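You operate a simulated robot arm through the tools that you are given. There is no shell and no other tool.

The job below is to be done with a simulated robot arm. You get a single attempt, and the scene is never put back.

JOB
Cap the cleaner, move it clear and brush the flour off the bench.
Fine: the bottle ends by the wall; press the blue cap home before you move the bottle; use the blue hand broom and put it back. Drop and damage nothing, leave nothing switched on. Set down upright: white cleaner bottle, blue hand broom. What is to be rubbed or washed off counts as gone when no trace of it is left.
Where things are to end (x, y in the base frame): white cleaner bottle within 50 mm of [230, 1080].

The check looks at the end state, three seconds after you hand in, the way a careful person would. Anything else that was tipped, shoved, dropped, spilled or broken makes it a failure. Lids that push on must go on centred and level and be pressed home; caps that screw on are set level and turned clockwise until they are tight.

ROBOT AND FRAMES
A 6-joint arm with a two-finger gripper, fixed in place. Base frame: the origin is on the floor under the middle of its stand, x ahead of it, y to its left, z up. Readings come in mm, rad, newtons and seconds.
It reaches about 1298 mm from its shoulder. Its first joint turns from -2.601 to 2.601 rad. Payload 1.57 kg.
Tool frame: the origin (TCP) lies between the finger pads and is the grasp point; the fingertips stand 21 mm ahead of it; z points along the fingers, y is the line along which they close. The gripper opens to 70 mm; its body begins 50 mm behind the TCP.
Orientation is that of the tool frame in the base frame, as [roll, pitch, yaw] about the fixed x, y, z axes, in that order (R = Rz(yaw) Ry(pitch) Rx(roll)). With the fingers straight down and closing along the base's y, the tool's x points along the base's -x, its y along +y and its z along -z.

CONTROLS
- The arm moves only by the tool arm_command. Its argument "targets" is a list of rows, each a list of 7 numbers: the shift along the tool's x, y, z in mm, then the turn, a rotation vector about the tool's x, y, z in rad, then the finger opening in mm, from 0 to 70. In form: [[x, y, z, wx, wy, wz, fingers], ...]. A call has 1 to 20 rows; each row is the pose to reach, as a shift and turn from the pose commanded when the call began, along the tool's axes at that moment. Each row takes 0.2 s and may step no farther than 50 mm and 0.15 rad from the row before; otherwise, or with a gripper value out of range, the whole call is refused. Where a pose cannot be reached the arm comes as near as it can. A force on the tool above 60 N (or 10 N above the force at the start of the call, whichever is more), or a blocked arm, ends the call early, and 0.2 s more pass. Each finger travels about 103.7 mm/s and halts on what it meets, pressing with about 27 N; the grip force reading is that of the motor and also rises with nothing between the fingers. The clock runs only during rows and for 0.2 s after the last one: add rows that repeat a pose to give the fingers time. It gives the time, the measured TCP pose, the force on the tool (base axes), the opening and the grip force at its end, in the units of the frame above (readings bear some noise), with the torque about the TCP (base axes, N m) and any sound that the robot's microphone picked up.
- Cameras (640 x 400 px; columns grow to the right, rows downward): "scene" is fixed at [399.2, 500.2, 1419.5]; the picture's right is [0.90, 0.43, 0.00], its down [0.34, -0.72, -0.61] and it looks along [-0.26, 0.55, -0.79] (base axes); focal length 214 px, centre (320, 200). "wrist" rides on the gripper at [79, 4, -81] in the tool frame; the picture's right is [-0.05, 1.00, 0.00], its down [-0.67, -0.04, -0.75] and it looks along [-0.74, -0.04, 0.67] (tool axes); focal length 256 px, centre (320, 200). There is no depth. A picture from a camera that has moved, and an enlarged one, comes with that camera's place and axes in the base frame and with its lens.
- capture(camera): a new picture of that camera. It takes no simulated time.
- move_column(by): slides the trunk up (or, below 0, down) by that many mm; the arm rides with it, the base frame stays. It gives what a move gives, with no picture.
- inspect(camera, box): a new picture of the part [left, top, right, bottom] of that camera's present view, enlarged. It takes no simulated time.
- finish_job(): hands the job in; it is judged then, once.

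Nothing tells you positions but the pictures and the camera data. Unless the task says otherwise, let go and move clear before handing in.

The tools are called after "Call:" as name(argument=value, ...) on one line, values as JSON. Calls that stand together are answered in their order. arm_command: Moves the arm, as the interface text tells. Its arguments: {"type":"object","properties":{"targets":{"type":"array","items":{"type":"array","items":{"type":"number"}}}},"required":["targets"]} The other tools are called the same way: move_column (by) moves the trunk up or down; capture (camera) takes a picture; inspect (camera, box) takes an enlarged picture of a part of a camera's view; finish_job () hands the job in.

At the start:

```text
clock: 0.0
eef_pos: [67.4, 654.4, 1184.9]
tool_rot: [3.141, -0.001, 3.141]
wrist_force: [0.7, -0.5, -0.3]
ft_torque: [-0.01, 0.01, 0.0]
grip_width: 69.9
finger_force: 0.0
trunk travel left (down, up): [-866.0, 104.0]
```

scene: 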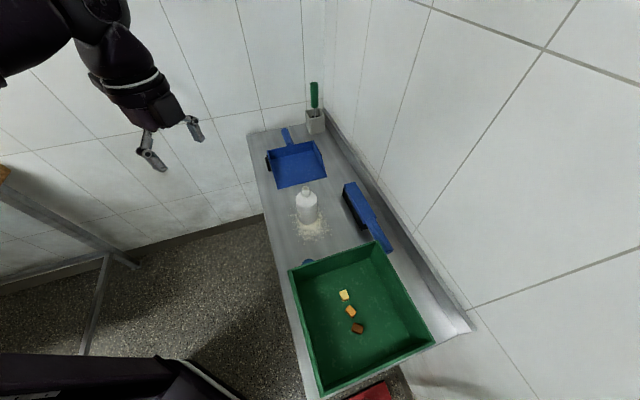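
wrist: 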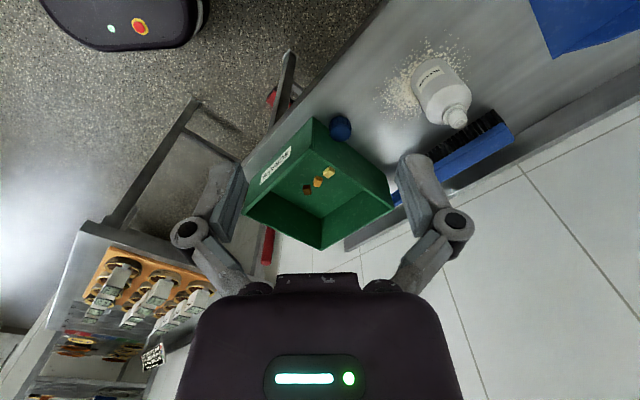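

I see a bench with a blue dustpan, a white bottle standing in flour, a blue hand broom against the wall side, a green tray and a small blue cap near the tray. I'll look closer before I move anything.

Call:
inspect(camera="scene", box=[240, 120, 400, 220])

Call:
inspect(camera="scene", box=[270, 180, 430, 280])

Call:
inspect(camera="wrist", box=[300, 0, 620, 200])

Call:
inspect(camera="scene", box=[270, 230, 480, 400])

```text
4.00 times, centred on (320, 170) of scene
camera zoom: at [399.2, 500.2, 1419.5], right [0.9, 0.43, 0.0], down [0.34, -0.72, -0.61], along [-0.26, 0.55, -0.79], focal length 858 px, centre (320, 320)
```

zoom: 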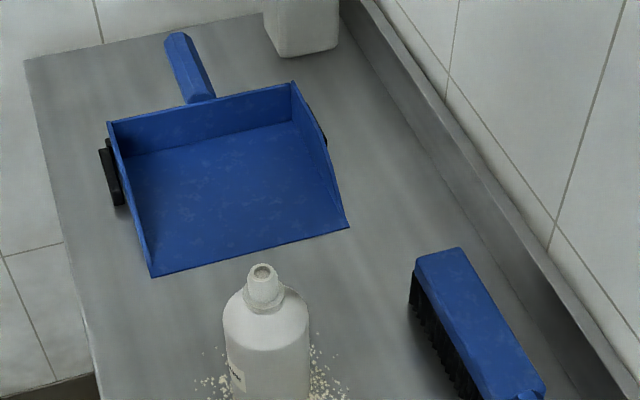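

```text
4.00 times, centred on (350, 230) of scene
camera zoom: at [399.2, 500.2, 1419.5], right [0.9, 0.43, 0.0], down [0.34, -0.72, -0.61], along [-0.26, 0.55, -0.79], focal length 858 px, centre (200, 80)
```

zoom: 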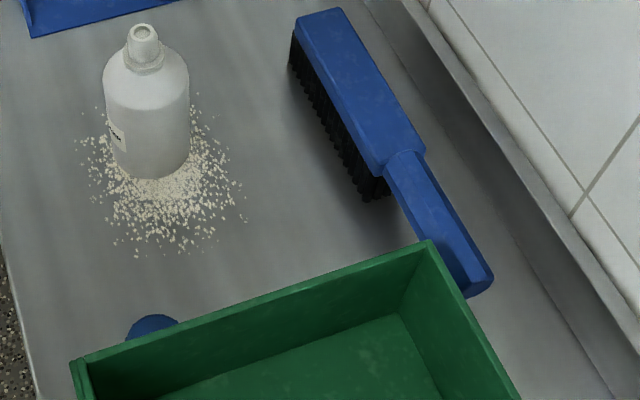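

```text
2.00 times, centred on (460, 100) of wrist
camera zoom: at [-12.1, 660.4, 1266.2], right [0.05, 1.0, 0.0], down [0.67, -0.04, 0.75], along [0.74, -0.04, -0.67], focal length 512 px, centre (40, 400)
```

zoom: 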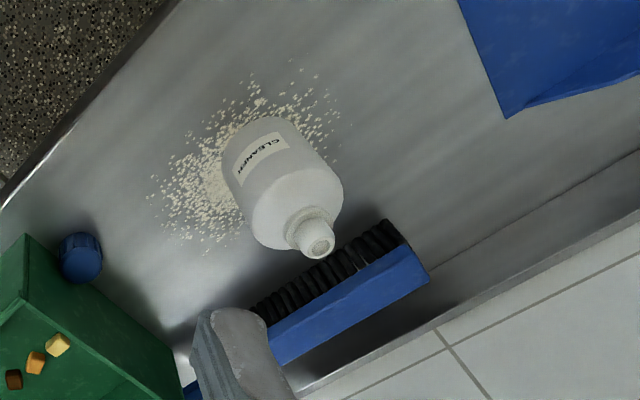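

```text
2.35 times, centred on (375, 315) of scene
camera zoom: at [399.2, 500.2, 1419.5], right [0.9, 0.43, 0.0], down [0.34, -0.72, -0.61], along [-0.26, 0.55, -0.79], focal length 505 px, centre (191, -71)
```

zoom: 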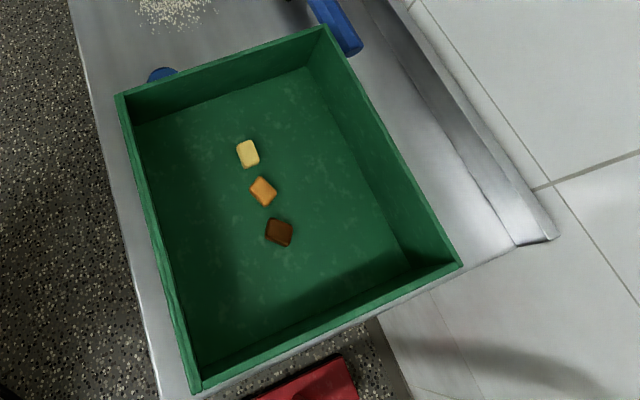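

The cap sits at about (268, 690, 825), next to the tray. The bottle is near (186, 848) with its top at about z 945, and the bench runs at 45° to the base axes. I'll move above the cap with the tool turned to match the bench, for a closer look.

Call:
arm_command(targets=[[-28, 5, 26, 0, 0, 0.112, 70], [-57, 10, 53, 0, 0, 0.224, 70], [-86, 15, 79, 0, 0, 0.336, 70], [-115, 20, 106, 0, 0, 0.449, 70], [-144, 26, 132, 0, 0, 0.561, 70], [-172, 31, 158, 0, 0, 0.673, 70], [-201, 36, 185, 0, 0, 0.785, 70]])

Call:
capture(camera="wrist")

Call:
capture(camera="scene")

```text
clock: 1.6
eef_pos: [262.4, 701.0, 1184.1]
tool_rot: [3.141, 0.001, 2.353]
wrist_force: [0.7, 0.2, -0.3]
ft_torque: [-0.01, 0.04, 0.01]
grip_width: 69.9
finger_force: 0.1
out of reach, approached as far as the arm can: row 1, 2, 3, 4, 5, 6, 7
trunk travel left (down, up): [-866.0, 104.0]
```

```text
taken
camera wrist: at [209.8, 761.8, 1265.9], right [0.74, 0.67, 0.0], down [0.45, -0.5, 0.75], along [0.5, -0.55, -0.67], focal length 256 px, centre (320, 200)
```

wrist: 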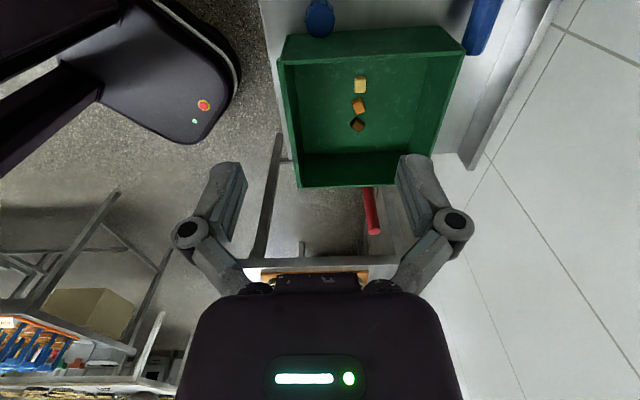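

```text
taken
```

scene: 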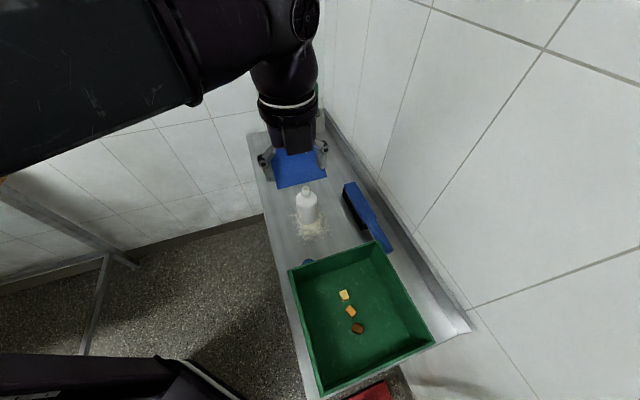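

With the tool pointing down, the arm can't get lower than about z 1184 at this trunk height, so I'll lower the trunk. There's free air below the gripper at (262, 701).

Call:
move_column(by=-200)

Call:
capture(camera="wrist")

Call:
capture(camera="scene")

```text
clock: 3.8
eef_pos: [262.5, 699.5, 985.2]
tool_rot: [3.141, 0.001, 2.356]
wrist_force: [0.2, -0.3, -0.1]
ft_torque: [-0.02, 0.04, -0.01]
grip_width: 69.8
finger_force: 0.0
trunk travel left (down, up): [-666.0, 304.0]
```

```text
taken
camera wrist: at [209.1, 760.8, 1066.4], right [0.74, 0.67, 0.0], down [0.45, -0.5, 0.75], along [0.5, -0.55, -0.67], focal length 256 px, centre (320, 200)
```

wrist: 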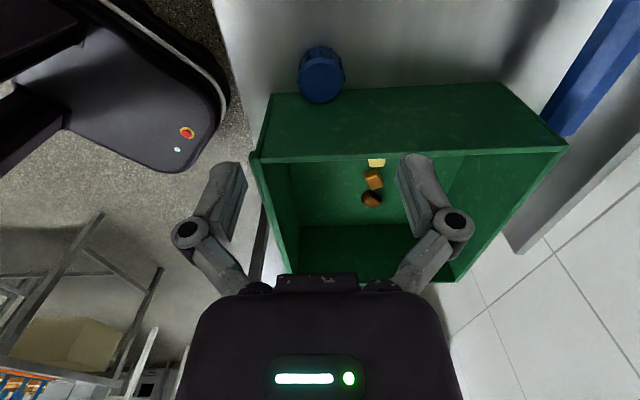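

```text
taken
```

scene: 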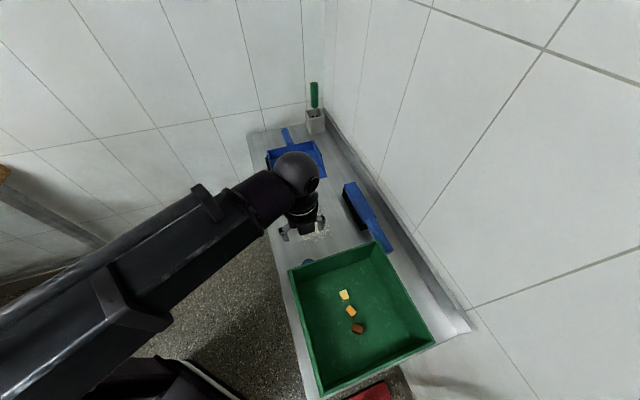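

The cap is now in clear view just behind the tray wall. I'll zoom in on it.

Call:
inspect(camera="wrist", box=[240, 10, 400, 110])

Call:
inspect(camera="scene", box=[270, 220, 350, 270])

```text
4.00 times, centred on (320, 60) of wrist
camera zoom: at [209.1, 760.8, 1066.4], right [0.74, 0.67, 0.0], down [0.45, -0.5, 0.75], along [0.5, -0.55, -0.67], focal length 1024 px, centre (320, 760)
```

zoom: 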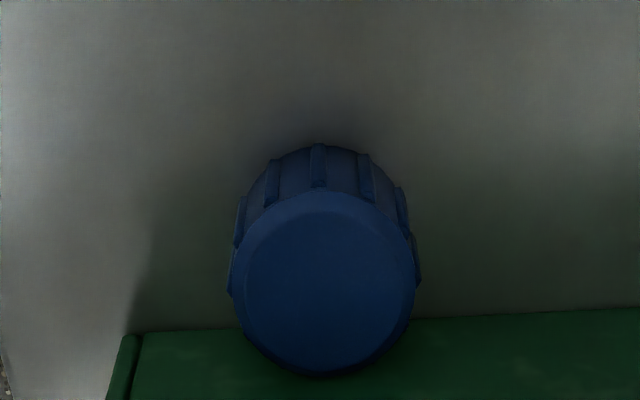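

```text
8.00 times, centred on (310, 245) of scene
camera zoom: at [399.2, 500.2, 1419.5], right [0.9, 0.43, 0.0], down [0.34, -0.72, -0.61], along [-0.26, 0.55, -0.79], focal length 1716 px, centre (400, -160)
```

zoom: 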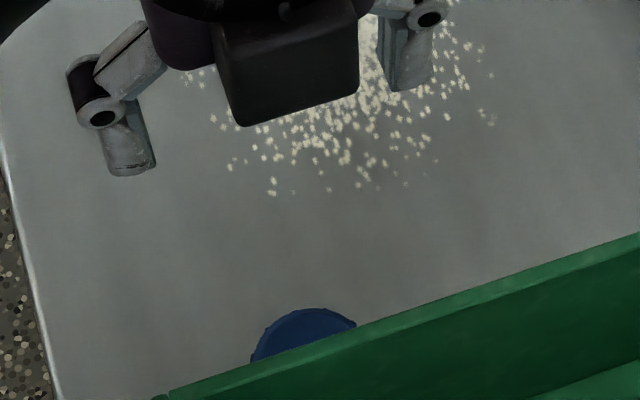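

The cap stands upright, about 42 mm wide, at roughly (277, 686) with its top near z 831. It is almost touching the tray wall, whose rim is at about z 910. I need to know how thick the gripper body is, so I'll look at it from the scene camera.

Call:
inspect(camera="scene", box=[250, 140, 362, 250])

Call:
inspect(camera="wrist", box=[160, 140, 480, 340])

```text
3.64 times, centred on (306, 195) of scene
camera zoom: at [399.2, 500.2, 1419.5], right [0.9, 0.43, 0.0], down [0.34, -0.72, -0.61], along [-0.26, 0.55, -0.79], focal length 780 px, centre (371, 218)
```

zoom: 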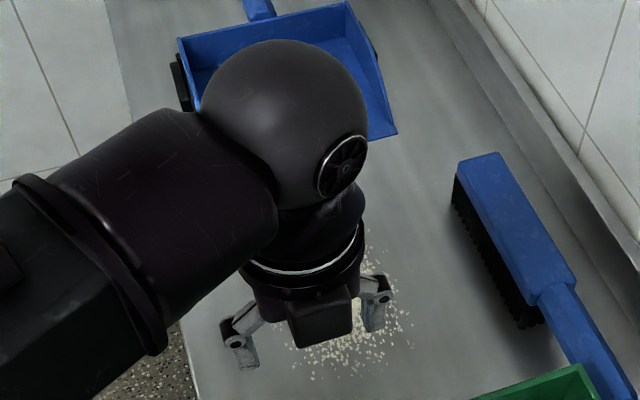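

```text
2.00 times, centred on (320, 240) of wrist
camera zoom: at [209.1, 760.8, 1066.4], right [0.74, 0.67, 0.0], down [0.45, -0.5, 0.75], along [0.5, -0.55, -0.67], focal length 512 px, centre (320, 120)
```

zoom: 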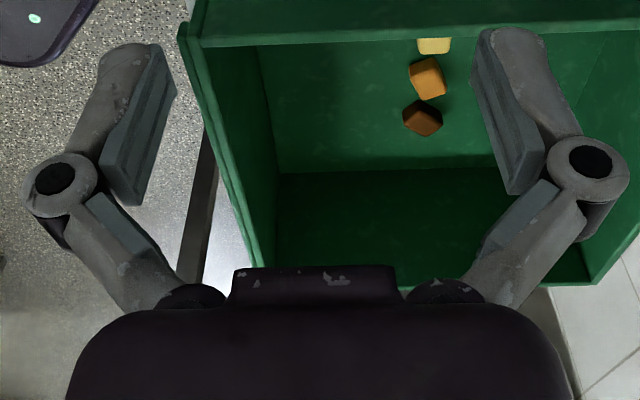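

The gripper body is roughly 40 mm thick on the tray side, so a straight-down grip next to the 110 mm tray wall would hit it. I plan a tilted grasp leaning away from the tray. First I'll check what commanded pose the arm is holding.

Call:
arm_command(targets=[[0, 0, 0, 0, 0, 0, 70]])

```text
clock: 4.2
eef_pos: [262.7, 700.6, 985.1]
tool_rot: [3.141, -0.001, 2.358]
wrist_force: [-0.6, 0.0, 0.0]
ft_torque: [0.0, -0.02, 0.03]
grip_width: 69.9
finger_force: 0.1
trunk travel left (down, up): [-666.0, 304.0]
```

The commanded pose matches the measured one. Next I'll try a small tilt with a move back from the tray, to test reach at this trunk height.

Call:
arm_command(targets=[[10, 0, 10, 0, -0.13, 0, 70], [20, 0, 20, 0, -0.26, 0, 70]])

```text
clock: 4.8
eef_pos: [247.8, 714.6, 991.5]
tool_rot: [-3.142, 0.263, 2.358]
wrist_force: [-0.1, 0.3, -0.4]
ft_torque: [-0.01, 0.05, 0.01]
grip_width: 70.0
finger_force: 0.0
out of reach, approached as far as the arm can: row 1, 2
trunk travel left (down, up): [-666.0, 304.0]
```

Going down is what limits it here. I'll raise the arm relative to the trunk, then lower the trunk so the working height falls well inside its range.

Call:
arm_command(targets=[[-10.4, 0, -38.6, 0, 0.05, 0, 70], [-20.8, 0, -77.2, 0, 0.1, 0, 70], [-31.2, 0, -115.8, 0, 0.15, 0, 70], [-41.6, 0, -154.4, 0, 0.2, 0, 70], [-52, 0, -193, 0, 0.263, 0, 70]])

Call:
move_column(by=-250)

Call:
capture(camera="wrist")

Call:
capture(camera="scene")

```text
clock: 6.0
eef_pos: [265.4, 715.0, 985.2]
tool_rot: [3.141, -0.004, 2.356]
wrist_force: [0.0, 0.5, 0.2]
ft_torque: [-0.01, -0.02, -0.01]
grip_width: 70.0
finger_force: 0.1
out of reach, approached as far as the arm can: row 1, 2, 3, 4, 5
trunk travel left (down, up): [-666.0, 304.0]
```

```text
clock: 7.7
eef_pos: [263.8, 714.0, 807.7]
tool_rot: [3.138, -0.005, 2.358]
wrist_force: [-6.6, -7.1, 47.2]
ft_torque: [-0.95, 0.81, -0.15]
grip_width: 70.6
finger_force: 31.8
trunk travel left (down, up): [-486.0, 484.0]
stopped: the force on the tool passed its limit at 227 N (the readings are from after the stop); the commanded pose is now the measured one
```

```text
taken
camera wrist: at [210.4, 774.4, 889.7], right [0.74, 0.67, 0.0], down [0.45, -0.5, 0.74], along [0.5, -0.55, -0.67], focal length 256 px, centre (320, 200)
```

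wrist: 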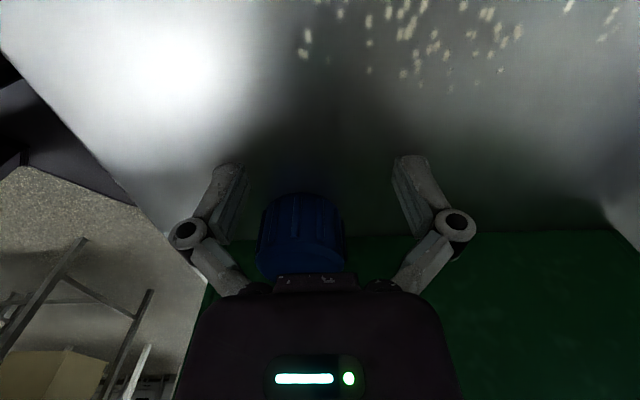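

```text
taken
```

scene: 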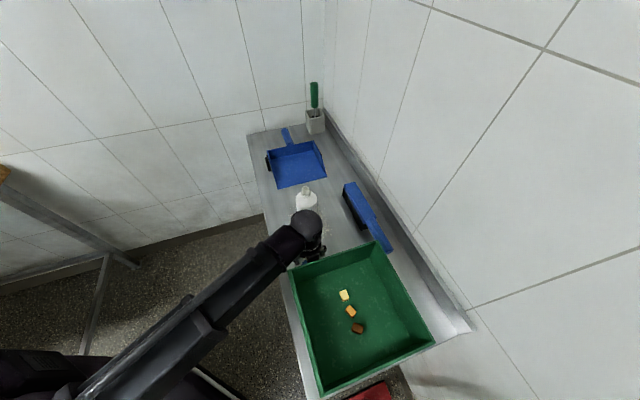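

That was my mistake: I sent the trunk move in the same block without waiting for the arm result. The arm can't change height by itself (only the trunk does), so the open fingers came down onto the bench beside the cap. I'll raise the trunk gently and check that nothing was disturbed.

Call:
move_column(by=100)

Call:
capture(camera="wrist")

Call:
capture(camera="scene")

```text
clock: 9.0
eef_pos: [265.3, 717.1, 904.1]
tool_rot: [3.137, -0.007, 2.356]
wrist_force: [0.1, 0.5, 0.0]
ft_torque: [-0.01, 0.01, 0.0]
grip_width: 69.8
finger_force: 0.1
trunk travel left (down, up): [-586.0, 384.0]
```

```text
taken
camera wrist: at [212.1, 778.4, 986.2], right [0.74, 0.67, 0.0], down [0.45, -0.5, 0.74], along [0.5, -0.55, -0.67], focal length 256 px, centre (320, 200)
```

wrist: 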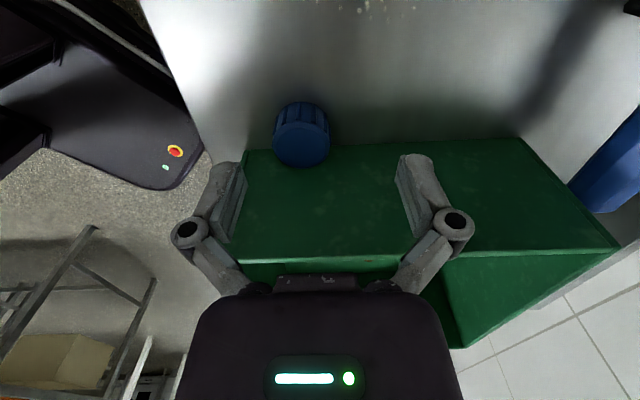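

```text
taken
```

scene: 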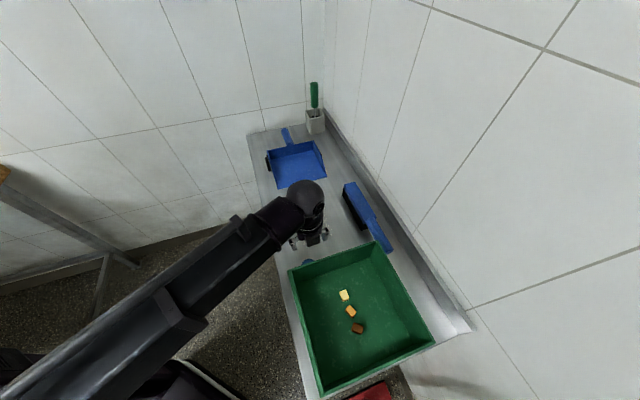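

The cap, tray and bottle look undisturbed. I'll zoom in on the cap from here to get its position more exactly.

Call:
inspect(camera="wrist", box=[240, 80, 400, 180])

Call:
inspect(camera="scene", box=[270, 160, 430, 260])

```text
4.00 times, centred on (320, 130) of wrist
camera zoom: at [212.1, 778.4, 986.2], right [0.74, 0.67, 0.0], down [0.45, -0.5, 0.74], along [0.5, -0.55, -0.67], focal length 1024 px, centre (320, 480)
```

zoom: 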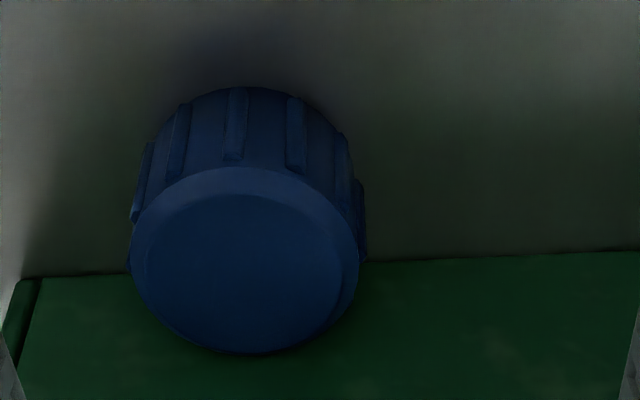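

```text
4.00 times, centred on (350, 210) of scene
camera zoom: at [399.2, 500.2, 1419.5], right [0.9, 0.43, 0.0], down [0.34, -0.72, -0.61], along [-0.26, 0.55, -0.79], focal length 858 px, centre (200, 160)
```

zoom: 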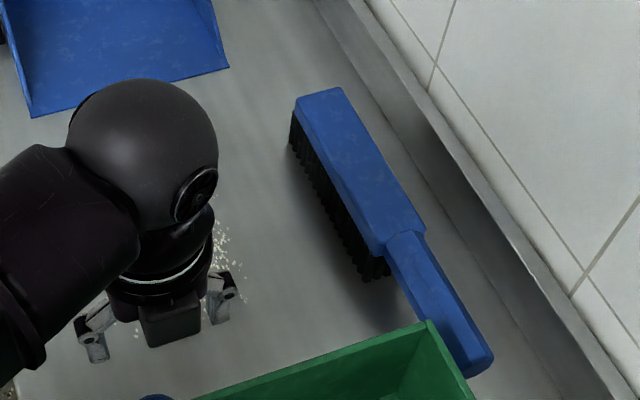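

All the camera views agree that the cap top is near z 833 at about (276, 687). They put the bench at about 805, yet the fingers only stopped at TCP 807.7, so I need the true bench height. I'll back off a little from the tray and touch down gently in small trunk steps.

Call:
arm_command(targets=[[10, 0, 0, 0, 0, 0, 70], [20, 0, 0, 0, 0, 0, 70]])

Call:
move_column(by=-60)

```text
clock: 9.6
eef_pos: [251.0, 733.6, 904.2]
tool_rot: [3.136, -0.005, 2.355]
wrist_force: [0.4, -0.4, -0.5]
ft_torque: [0.01, -0.01, -0.02]
grip_width: 70.0
finger_force: 0.0
trunk travel left (down, up): [-586.0, 384.0]
```

```text
clock: 10.6
eef_pos: [251.2, 733.1, 843.7]
tool_rot: [3.135, -0.005, 2.356]
wrist_force: [0.1, 0.7, 0.4]
ft_torque: [-0.04, 0.02, -0.04]
grip_width: 70.0
finger_force: 0.0
trunk travel left (down, up): [-526.0, 444.0]
```

Call:
move_column(by=-10)

Call:
inspect(camera="scene", box=[250, 180, 378, 260])

Call:
capture(camera="wrist")

```text
clock: 11.2
eef_pos: [251.2, 732.7, 834.8]
tool_rot: [3.135, -0.005, 2.357]
wrist_force: [0.0, 0.8, 0.2]
ft_torque: [0.0, 0.01, -0.02]
grip_width: 70.0
finger_force: 0.1
trunk travel left (down, up): [-516.0, 454.0]
```

```text
5.00 times, centred on (314, 220) of scene
camera zoom: at [399.2, 500.2, 1419.5], right [0.9, 0.43, 0.0], down [0.34, -0.72, -0.61], along [-0.26, 0.55, -0.79], focal length 1072 px, centre (350, 100)
```

zoom: 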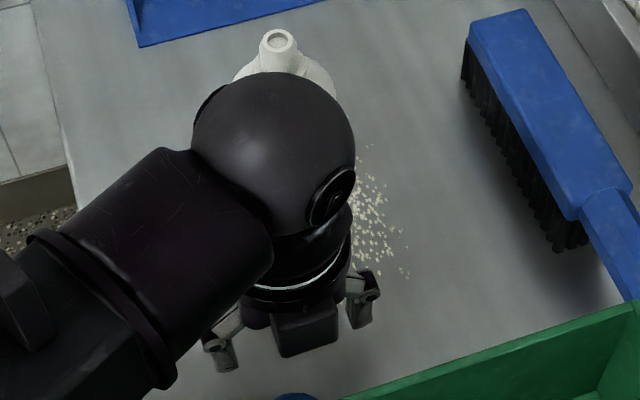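

```text
taken
camera wrist: at [197.7, 793.5, 916.3], right [0.74, 0.67, 0.0], down [0.45, -0.5, 0.74], along [0.5, -0.55, -0.67], focal length 256 px, centre (320, 200)
```

wrist: 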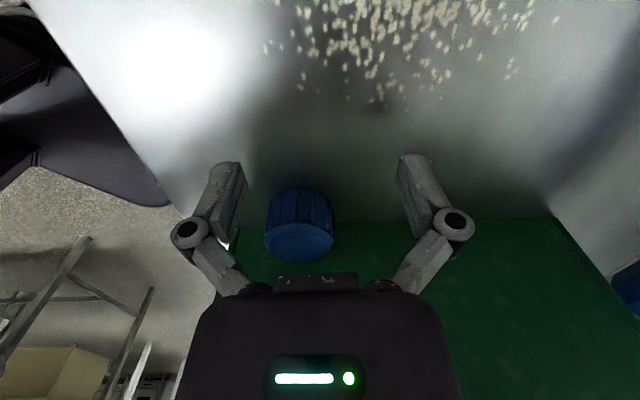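

Call:
move_column(by=-5)

```text
clock: 11.8
eef_pos: [252.5, 732.9, 829.4]
tool_rot: [3.137, -0.005, 2.355]
wrist_force: [-0.6, 0.6, 0.2]
ft_torque: [-0.06, 0.02, -0.01]
grip_width: 70.1
finger_force: 0.0
trunk travel left (down, up): [-511.0, 459.0]
```

Call:
move_column(by=-4)

```text
clock: 12.3
eef_pos: [250.8, 732.9, 825.5]
tool_rot: [3.136, -0.006, 2.358]
wrist_force: [0.1, -1.7, 1.6]
ft_torque: [0.17, 0.03, 0.07]
grip_width: 70.0
finger_force: 0.0
trunk travel left (down, up): [-507.0, 463.0]
```

Call:
move_column(by=-1)

```text
clock: 12.8
eef_pos: [249.9, 733.8, 824.9]
tool_rot: [3.135, -0.006, 2.355]
wrist_force: [-0.1, -2.9, 4.5]
ft_torque: [0.64, 0.31, 0.12]
grip_width: 70.1
finger_force: 0.0
trunk travel left (down, up): [-506.0, 464.0]
```

There's a light contact, but the torque puts it about 150 mm away toward the bottle, not at the fingertips. Probably the camera housing is touching the bottle's shoulder. I'll back up at once and check the bottle.

Call:
move_column(by=30)

Call:
arm_command(targets=[[-10, 0, 0, 0, 0, 0, 70], [-20, 0, 0, 0, 0, 0, 70]])

Call:
move_column(by=120)

Call:
capture(camera="scene")

```text
clock: 13.6
eef_pos: [251.9, 732.8, 854.8]
tool_rot: [3.136, -0.005, 2.358]
wrist_force: [-0.2, 0.0, 0.1]
ft_torque: [-0.01, -0.05, 0.01]
grip_width: 69.8
finger_force: 0.1
trunk travel left (down, up): [-536.0, 434.0]
```

```text
clock: 14.2
eef_pos: [266.3, 718.5, 854.7]
tool_rot: [3.135, -0.006, 2.356]
wrist_force: [-0.4, 0.0, 0.2]
ft_torque: [0.0, 0.01, 0.0]
grip_width: 70.2
finger_force: 0.0
trunk travel left (down, up): [-536.0, 434.0]
```

```text
clock: 15.7
eef_pos: [264.5, 717.7, 974.8]
tool_rot: [3.137, -0.003, 2.358]
wrist_force: [-0.4, 0.2, -0.3]
ft_torque: [0.0, 0.0, 0.03]
grip_width: 69.9
finger_force: 0.1
trunk travel left (down, up): [-656.0, 314.0]
```

```text
taken
```

scene: 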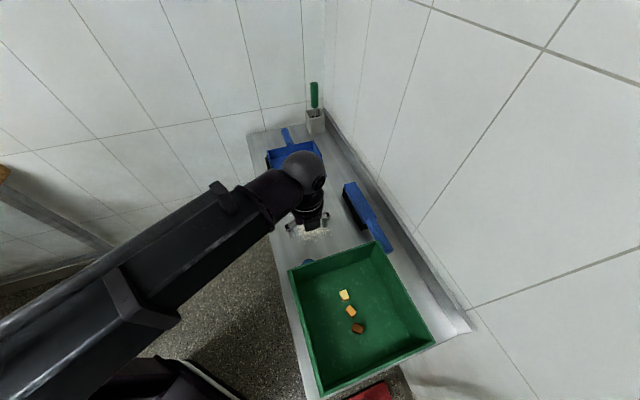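

I need a look at the bottle from the tray side. I'm well above everything now, so I'll turn the gripper half a turn to point the wrist camera back toward the bottle.

Call:
arm_command(targets=[[0, 0, 0, 0, 0, -0.14, 70], [0, 0, 0, 0, 0, -0.28, 70], [0, 0, 0, 0, 0, -0.42, 70], [0, 0, 0, 0, 0, -0.56, 70], [0, 0, 0, 0, 0, -0.7, 70], [0, 0, 0, 0, 0, -0.84, 70], [0, 0, 0, 0, 0, -0.98, 70], [0, 0, 0, 0, 0, -1.12, 70], [0, 0, 0, 0, 0, -1.26, 70], [0, 0, 0, 0, 0, -1.4, 70], [0, 0, 0, 0, 0, -1.57, 70]])

Call:
capture(camera="wrist")

```text
refused: row 11 steps farther than a row can; nothing moved
```

```text
taken
camera wrist: at [212.3, 778.8, 1056.2], right [0.74, 0.67, 0.0], down [0.45, -0.5, 0.74], along [0.5, -0.55, -0.67], focal length 256 px, centre (320, 200)
```

wrist: 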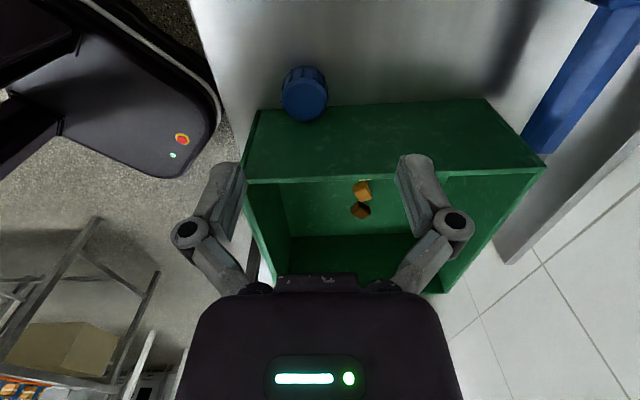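

Call:
arm_command(targets=[[0, 0, 0, 0, 0, -0.14, 70], [0, 0, 0, 0, 0, -0.28, 70], [0, 0, 0, 0, 0, -0.42, 70], [0, 0, 0, 0, 0, -0.56, 70], [0, 0, 0, 0, 0, -0.7, 70], [0, 0, 0, 0, 0, -0.84, 70], [0, 0, 0, 0, 0, -0.98, 70], [0, 0, 0, 0, 0, -1.12, 70], [0, 0, 0, 0, 0, -1.26, 70], [0, 0, 0, 0, 0, -1.4, 70], [0, 0, 0, 0, 0, -1.49, 70], [0, 0, 0, 0, 0, -1.5708, 70]])

Call:
capture(camera="wrist")

Call:
capture(camera="scene")

```text
clock: 18.2
eef_pos: [264.4, 718.6, 974.4]
tool_rot: [3.137, 0.005, -2.353]
wrist_force: [-0.5, -0.1, 0.6]
ft_torque: [-0.02, 0.02, -0.03]
grip_width: 69.9
finger_force: 0.1
trunk travel left (down, up): [-656.0, 314.0]
```

```text
taken
camera wrist: at [205.9, 666.2, 1055.5], right [-0.67, 0.74, 0.01], down [0.5, 0.44, 0.75], along [0.55, 0.5, -0.66], focal length 256 px, centre (320, 200)
```

wrist: 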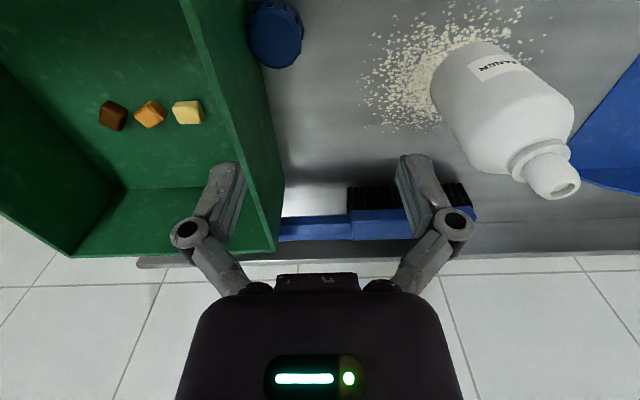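

```text
taken
```

scene: 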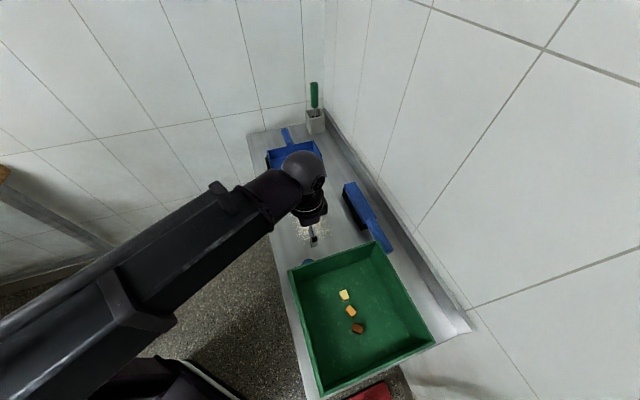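

The bottle still stands upright in the flour and everything else looks in place. I'll zoom in for exact positions and shapes.

Call:
inspect(camera="wrist", box=[200, 0, 360, 100])

Call:
inspect(camera="wrist", box=[360, 0, 640, 200])

Call:
inspect(camera="wrist", box=[240, 150, 560, 280])

```text
4.00 times, centred on (280, 50) of wrist
camera zoom: at [205.9, 666.2, 1055.5], right [-0.67, 0.74, 0.01], down [0.5, 0.44, 0.75], along [0.55, 0.5, -0.66], focal length 1024 px, centre (480, 800)
```

zoom: 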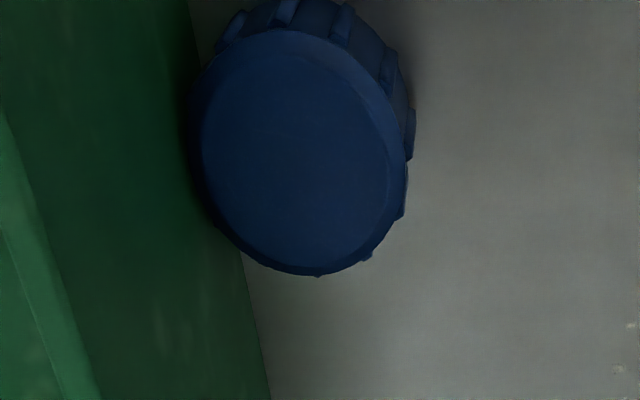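

```text
2.00 times, centred on (500, 100) of wrist
camera zoom: at [205.9, 666.2, 1055.5], right [-0.67, 0.74, 0.01], down [0.5, 0.44, 0.75], along [0.55, 0.5, -0.66], focal length 512 px, centre (-40, 400)
```

zoom: 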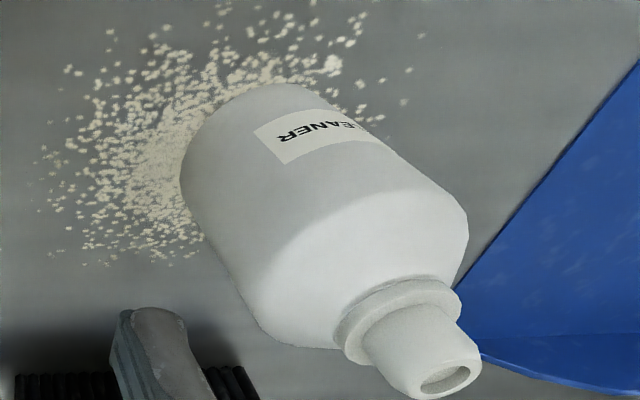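

```text
2.00 times, centred on (400, 215) of wrist
camera zoom: at [205.9, 666.2, 1055.5], right [-0.67, 0.74, 0.01], down [0.5, 0.44, 0.75], along [0.55, 0.5, -0.66], focal length 512 px, centre (160, 170)
```

zoom: 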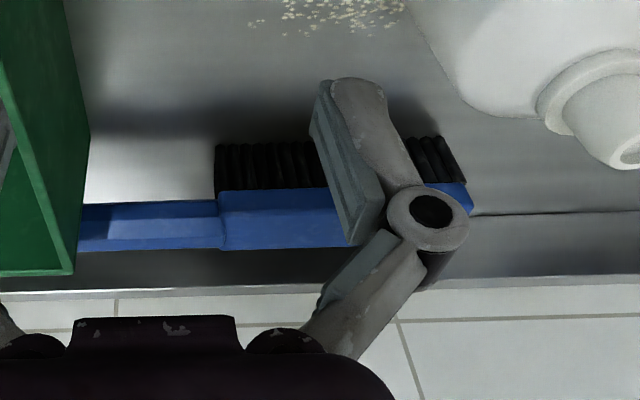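

The bottle has a plain collared spout, so the cap pushes on. To settle the bench height I'll close the fingers over a clean patch between the flour and the tray, with the camera on the front-edge side away from the bottle, and touch down in tiny steps.

Call:
arm_command(targets=[[-12, 7, 0, 0, 0, 0, 50], [-24.9, 13.8, 0, 0, 0, 0, 20], [-24.9, 13.8, 0, 0, 0, 0, 0], [-24.9, 13.8, 0, 0, 0, 0, 0]])

Call:
move_column(by=-100)

Call:
capture(camera="wrist")

Call:
capture(camera="scene")

```text
clock: 19.2
eef_pos: [272.7, 745.9, 974.4]
tool_rot: [3.137, 0.004, -2.355]
wrist_force: [-1.0, -0.4, 0.1]
ft_torque: [0.01, 0.0, 0.02]
grip_width: 0.0
finger_force: 26.9
trunk travel left (down, up): [-656.0, 314.0]
```

```text
clock: 20.6
eef_pos: [271.2, 746.2, 874.1]
tool_rot: [3.136, 0.005, -2.356]
wrist_force: [-0.1, 0.6, 0.1]
ft_torque: [-0.01, 0.01, -0.02]
grip_width: 0.0
finger_force: 26.8
trunk travel left (down, up): [-556.0, 414.0]
```

```text
taken
camera wrist: at [213.3, 694.1, 955.6], right [-0.67, 0.74, 0.01], down [0.5, 0.44, 0.75], along [0.55, 0.5, -0.66], focal length 256 px, centre (320, 200)
```

wrist: 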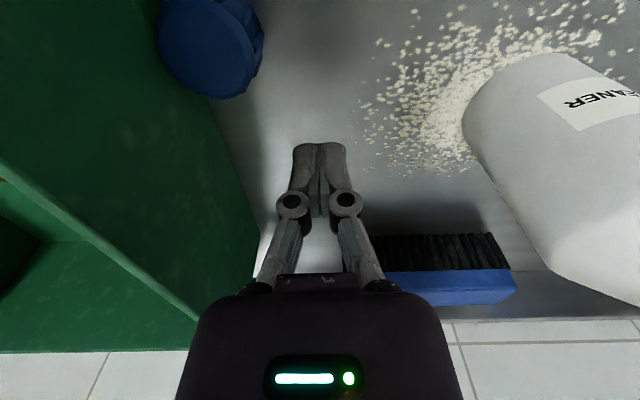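

```text
taken
```

scene: 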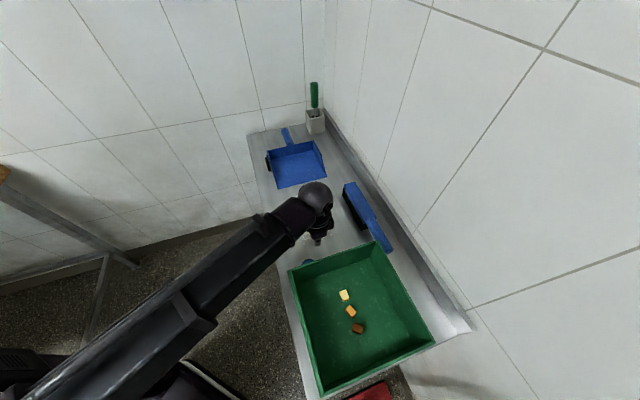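

Call:
move_column(by=-44)

Call:
move_column(by=-3)

```text
clock: 21.4
eef_pos: [273.5, 746.7, 830.4]
tool_rot: [3.136, 0.006, -2.356]
wrist_force: [-0.4, -0.3, 0.4]
ft_torque: [0.0, -0.01, 0.01]
grip_width: 0.0
finger_force: 27.2
trunk travel left (down, up): [-512.0, 458.0]
```

```text
clock: 22.0
eef_pos: [272.0, 745.4, 827.4]
tool_rot: [3.138, 0.006, -2.356]
wrist_force: [-0.4, -0.3, 0.9]
ft_torque: [-0.02, 0.03, 0.02]
grip_width: 0.2
finger_force: 26.8
trunk travel left (down, up): [-509.0, 461.0]
```

Call:
move_column(by=-3)

Call:
capture(camera="wrist")

```text
clock: 22.5
eef_pos: [272.7, 745.6, 825.5]
tool_rot: [3.137, 0.005, -2.357]
wrist_force: [0.1, -0.1, 0.7]
ft_torque: [-0.04, 0.0, 0.02]
grip_width: 0.0
finger_force: 27.1
trunk travel left (down, up): [-506.0, 464.0]
```

```text
taken
camera wrist: at [213.3, 694.2, 905.5], right [-0.67, 0.74, 0.01], down [0.5, 0.44, 0.75], along [0.55, 0.5, -0.66], focal length 256 px, centre (320, 200)
```

wrist: 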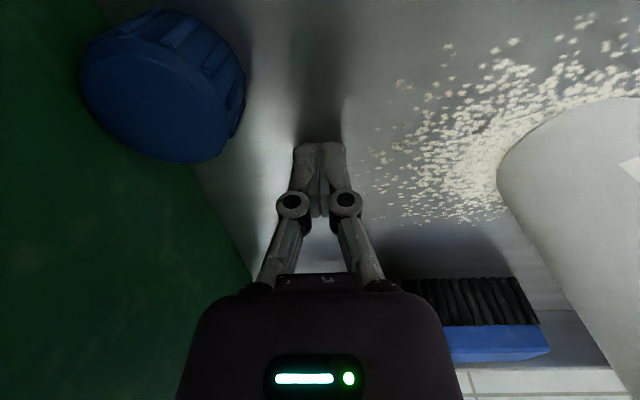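

Call:
move_column(by=-3)

```text
clock: 23.0
eef_pos: [271.3, 746.1, 821.4]
tool_rot: [3.137, 0.006, -2.355]
wrist_force: [-1.0, 0.5, 0.0]
ft_torque: [-0.02, -0.02, 0.0]
grip_width: 0.1
finger_force: 26.4
trunk travel left (down, up): [-503.0, 467.0]
```

Call:
move_column(by=-3)

```text
clock: 23.5
eef_pos: [271.3, 745.6, 820.0]
tool_rot: [3.135, 0.007, -2.355]
wrist_force: [2.6, 7.1, 23.0]
ft_torque: [0.03, 0.01, -0.02]
grip_width: 0.0
finger_force: 28.9
trunk travel left (down, up): [-500.0, 470.0]
```

The fingers touched at TCP about 820.5, so the bench top is at z ≈ 800. That also explains the earlier stop: the arm flexes under load. I'll lift off, turn back so the camera is away from the tray, open, and move over the cap at (271, 691).

Call:
move_column(by=140)

Call:
arm_command(targets=[[3.2, -3.2, 0, 0, 0, 0.131, 20], [6.4, -6.4, 0, 0, 0, 0.262, 40], [9.6, -9.6, 0, 0, 0, 0.393, 60], [12.8, -12.8, 0, 0, 0, 0.524, 70], [16, -16, 0, 0, 0, 0.655, 70], [19.2, -19.2, 0, 0, 0, 0.785, 70], [22.4, -22.4, 0, 0, 0, 0.916, 70], [25.6, -25.6, 0, 0, 0, 1.047, 70], [28.8, -28.8, 0, 0, 0, 1.178, 70], [32, -32, 0, 0, 0, 1.309, 70], [35.2, -35.2, 0, 0, 0, 1.44, 70], [38.5, -38.5, 0, 0, 0, 1.5708, 70]])

Call:
capture(camera="wrist")

```text
clock: 25.2
eef_pos: [272.2, 745.5, 958.8]
tool_rot: [3.136, 0.005, -2.355]
wrist_force: [-0.1, 0.7, -0.1]
ft_torque: [0.01, 0.01, 0.02]
grip_width: 0.1
finger_force: 28.2
trunk travel left (down, up): [-640.0, 330.0]
```

```text
clock: 27.8
eef_pos: [272.0, 692.5, 958.5]
tool_rot: [3.135, -0.005, 2.354]
wrist_force: [0.7, 0.0, 0.0]
ft_torque: [-0.01, 0.01, -0.04]
grip_width: 70.1
finger_force: 0.1
trunk travel left (down, up): [-640.0, 330.0]
```

```text
taken
camera wrist: at [219.1, 752.8, 1040.3], right [0.75, 0.67, 0.0], down [0.45, -0.5, 0.74], along [0.5, -0.55, -0.67], focal length 256 px, centre (320, 200)
```

wrist: 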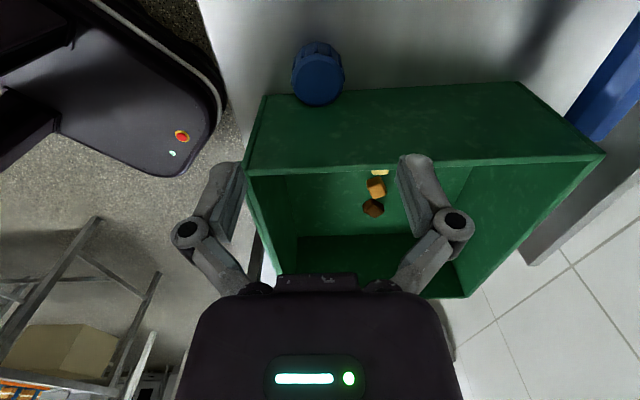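

Now I'll tilt the tool 30° back from the tray, keeping the TCP over the cap and allowing for the height gained by the tilt. I'll also correct the small residual lean.

Call:
arm_command(targets=[[0, 0, -1.6, 0.0016, -0.132, 0, 70], [0, 0, -6.3, 0.0033, -0.264, 0, 70], [0, 0, -14, 0.005, -0.396, 0, 70], [0, 0, -24.7, 0.0066, -0.5286, 0, 70]])

Call:
capture(camera="wrist")

Call:
inspect(camera="scene", box=[220, 140, 412, 260])

```text
clock: 28.8
eef_pos: [272.2, 693.5, 984.0]
tool_rot: [-3.14, 0.524, 2.355]
wrist_force: [0.0, 0.6, -0.3]
ft_torque: [-0.04, -0.02, -0.03]
grip_width: 70.1
finger_force: 0.2
trunk travel left (down, up): [-640.0, 330.0]
```

```text
taken
camera wrist: at [197.5, 775.4, 1014.1], right [0.74, 0.67, 0.02], down [0.12, -0.17, 0.98], along [0.66, -0.72, -0.2], focal length 256 px, centre (320, 200)
```

wrist: 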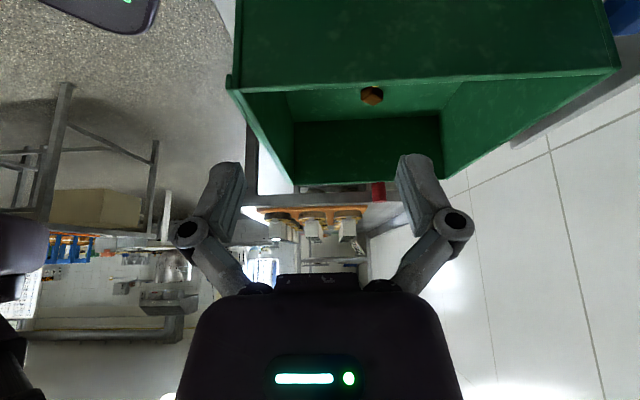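

```text
3.33 times, centred on (316, 200) of scene
camera zoom: at [399.2, 500.2, 1419.5], right [0.9, 0.43, 0.0], down [0.34, -0.72, -0.61], along [-0.26, 0.55, -0.79], focal length 715 px, centre (333, 200)
```

zoom: 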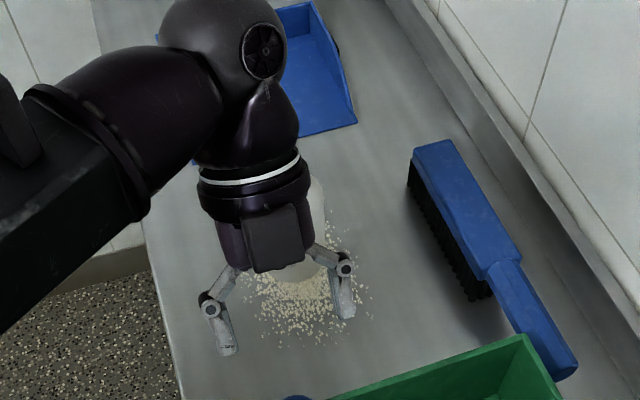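

The tilt came out as planned, with the TCP at u≈-298, v≈683. I'll make a small sideways correction and lower to just above the cap to check clearances.

Call:
arm_command(targets=[[0, -2.3, 0, 0, 0, 0, 70]])

Call:
move_column(by=-115)

Call:
capture(camera="wrist")

Call:
inspect(camera="scene", box=[260, 170, 388, 250])

```text
clock: 29.2
eef_pos: [269.1, 691.4, 982.9]
tool_rot: [-3.14, 0.523, 2.356]
wrist_force: [0.3, 0.2, 0.8]
ft_torque: [0.0, 0.02, -0.03]
grip_width: 70.1
finger_force: 0.0
trunk travel left (down, up): [-640.0, 330.0]
```

```text
clock: 30.7
eef_pos: [271.3, 691.4, 869.3]
tool_rot: [-3.141, 0.524, 2.356]
wrist_force: [-0.3, 0.6, -0.6]
ft_torque: [-0.01, 0.02, -0.01]
grip_width: 70.1
finger_force: 0.0
trunk travel left (down, up): [-525.0, 445.0]
```

```text
taken
camera wrist: at [196.1, 773.3, 899.3], right [0.74, 0.67, 0.02], down [0.12, -0.17, 0.98], along [0.66, -0.72, -0.21], focal length 256 px, centre (320, 200)
```

wrist: 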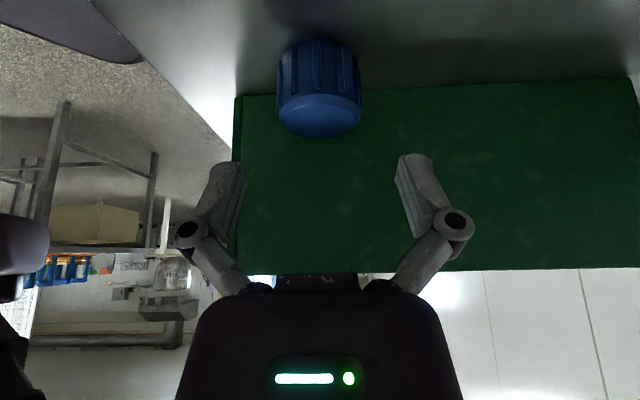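

```text
5.00 times, centred on (324, 210) of scene
camera zoom: at [399.2, 500.2, 1419.5], right [0.9, 0.43, 0.0], down [0.34, -0.72, -0.61], along [-0.26, 0.55, -0.79], focal length 1072 px, centre (300, 150)
```

zoom: 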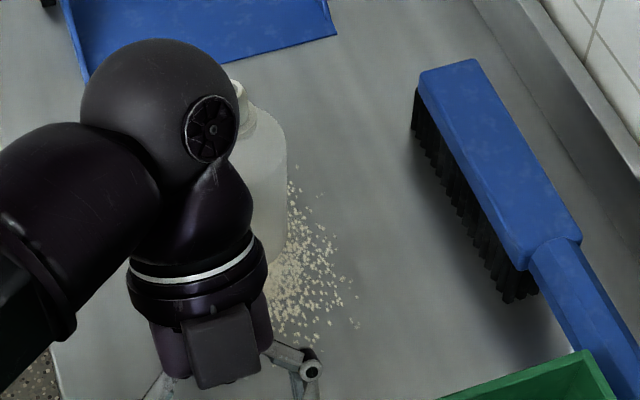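

The cap sits midway between the fingers. I'll go down in stages, watching the force.

Call:
move_column(by=-25)

Call:
capture(camera="wrist")

```text
clock: 31.4
eef_pos: [270.8, 691.4, 843.4]
tool_rot: [-3.139, 0.524, 2.357]
wrist_force: [-0.9, -0.8, 0.1]
ft_torque: [0.02, 0.03, 0.0]
grip_width: 70.0
finger_force: 0.1
trunk travel left (down, up): [-500.0, 470.0]
```

```text
taken
camera wrist: at [196.1, 773.3, 874.3], right [0.74, 0.67, 0.02], down [0.12, -0.17, 0.98], along [0.66, -0.72, -0.21], focal length 256 px, centre (320, 200)
```

wrist: 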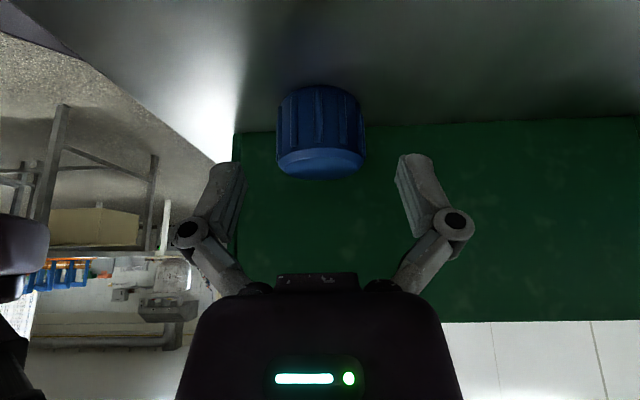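

Call:
move_column(by=-14)

Call:
capture(camera="wrist")

```text
clock: 32.0
eef_pos: [271.1, 690.8, 829.7]
tool_rot: [-3.14, 0.522, 2.356]
wrist_force: [0.5, 0.0, 0.2]
ft_torque: [-0.02, 0.02, 0.02]
grip_width: 70.0
finger_force: 0.0
trunk travel left (down, up): [-486.0, 484.0]
```

```text
taken
camera wrist: at [196.1, 773.3, 860.3], right [0.74, 0.67, 0.02], down [0.12, -0.17, 0.98], along [0.66, -0.72, -0.21], focal length 256 px, centre (320, 200)
```

wrist: 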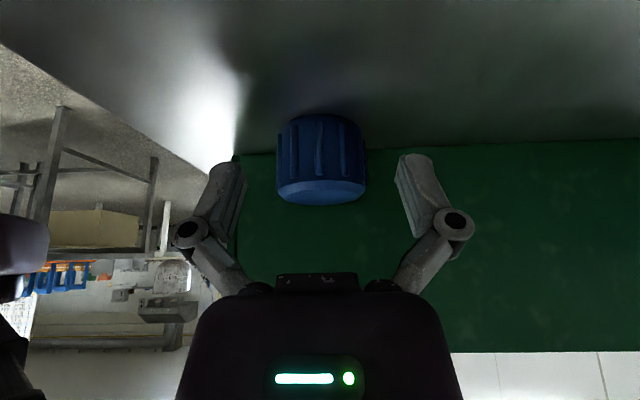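

The fingers now straddle the upper half of the cap. I'll go down another 3 mm, then close gently.

Call:
move_column(by=-3)

Call:
arm_command(targets=[[0, 0, 0, 0, 0, 0, 60], [0, 0, 0, 0, 0, 0, 50], [0, 0, 0, 0, 0, 0, 45], [0, 0, 0, 0, 0, 0, 40], [0, 0, 0, 0, 0, 0, 36], [0, 0, 0, 0, 0, 0, 34]])

Call:
capture(camera="wrist")

```text
clock: 32.5
eef_pos: [269.6, 691.2, 826.7]
tool_rot: [-3.141, 0.522, 2.357]
wrist_force: [-0.7, -0.7, -1.0]
ft_torque: [0.01, 0.05, -0.01]
grip_width: 70.1
finger_force: 0.1
trunk travel left (down, up): [-483.0, 487.0]
```

```text
clock: 33.9
eef_pos: [269.6, 690.0, 826.0]
tool_rot: [-3.138, 0.522, 2.356]
wrist_force: [0.0, 0.4, 3.7]
ft_torque: [-0.04, -0.04, 0.03]
grip_width: 40.6
finger_force: 26.8
trunk travel left (down, up): [-483.0, 487.0]
```

```text
taken
camera wrist: at [196.0, 773.3, 857.4], right [0.74, 0.67, 0.03], down [0.12, -0.17, 0.98], along [0.66, -0.72, -0.21], focal length 256 px, centre (320, 200)
```

wrist: 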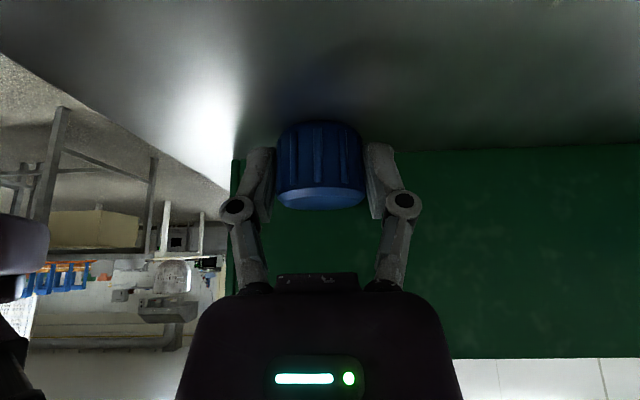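

The cap is gripped at 40.6 mm. I'll lift it a little to check the hold, then carry it clear of the tray and set it on open bench so I can re-grip it with the tool vertical.

Call:
move_column(by=25)

Call:
capture(camera="wrist")

```text
clock: 34.6
eef_pos: [268.9, 690.8, 851.6]
tool_rot: [-3.139, 0.522, 2.357]
wrist_force: [-0.8, 0.0, -1.1]
ft_torque: [0.02, -0.01, 0.0]
grip_width: 40.6
finger_force: 26.5
trunk travel left (down, up): [-508.0, 462.0]
```

```text
taken
camera wrist: at [196.1, 773.4, 882.1], right [0.74, 0.67, 0.02], down [0.12, -0.17, 0.98], along [0.66, -0.72, -0.21], focal length 256 px, centre (320, 200)
```

wrist: 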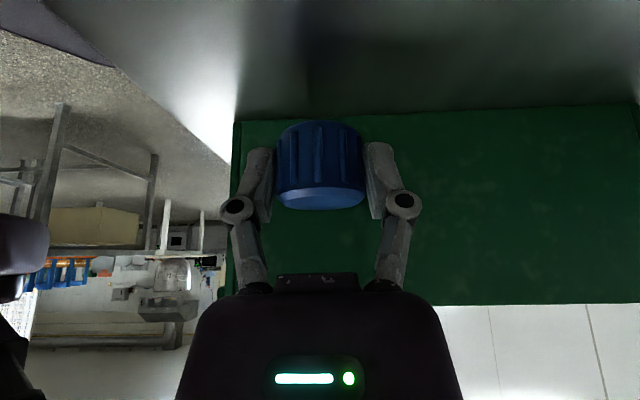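

Call:
arm_command(targets=[[12.1, -11.8, -7, 0, 0, 0, 34], [24.3, -23.7, -14, 0, 0, 0, 34], [36.4, -35.5, -21, 0, 0, 0, 34], [36.4, -35.5, -21, 0, 0, 0, 34]])

Call:
capture(camera="wrist")

Call:
capture(camera="scene")

```text
clock: 35.6
eef_pos: [216.1, 695.1, 851.6]
tool_rot: [-3.14, 0.521, 2.355]
wrist_force: [0.2, -0.6, 0.0]
ft_torque: [0.02, 0.0, 0.0]
grip_width: 40.8
finger_force: 26.7
trunk travel left (down, up): [-508.0, 462.0]
```

```text
taken
camera wrist: at [142.2, 777.8, 882.2], right [0.74, 0.67, 0.02], down [0.12, -0.17, 0.98], along [0.66, -0.72, -0.21], focal length 256 px, centre (320, 200)
```

wrist: 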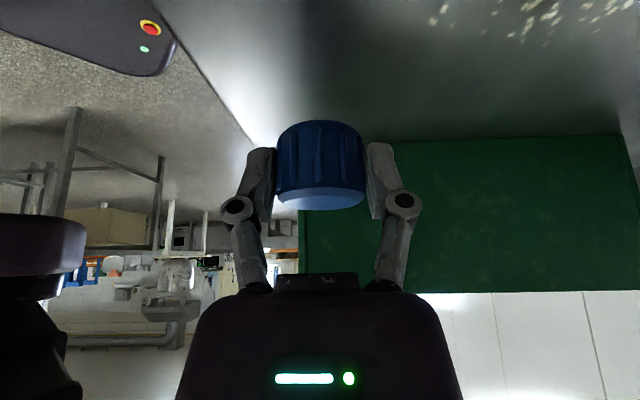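

```text
taken
```

scene: 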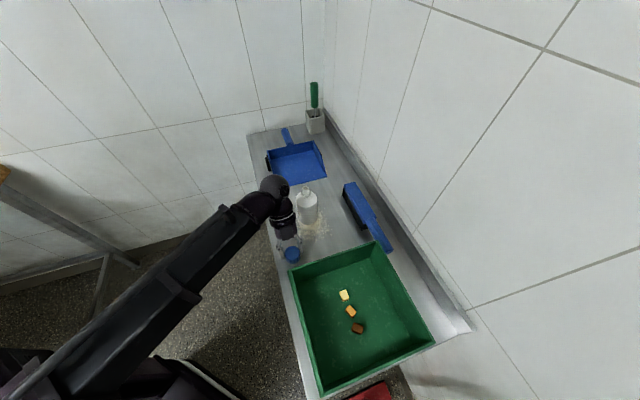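

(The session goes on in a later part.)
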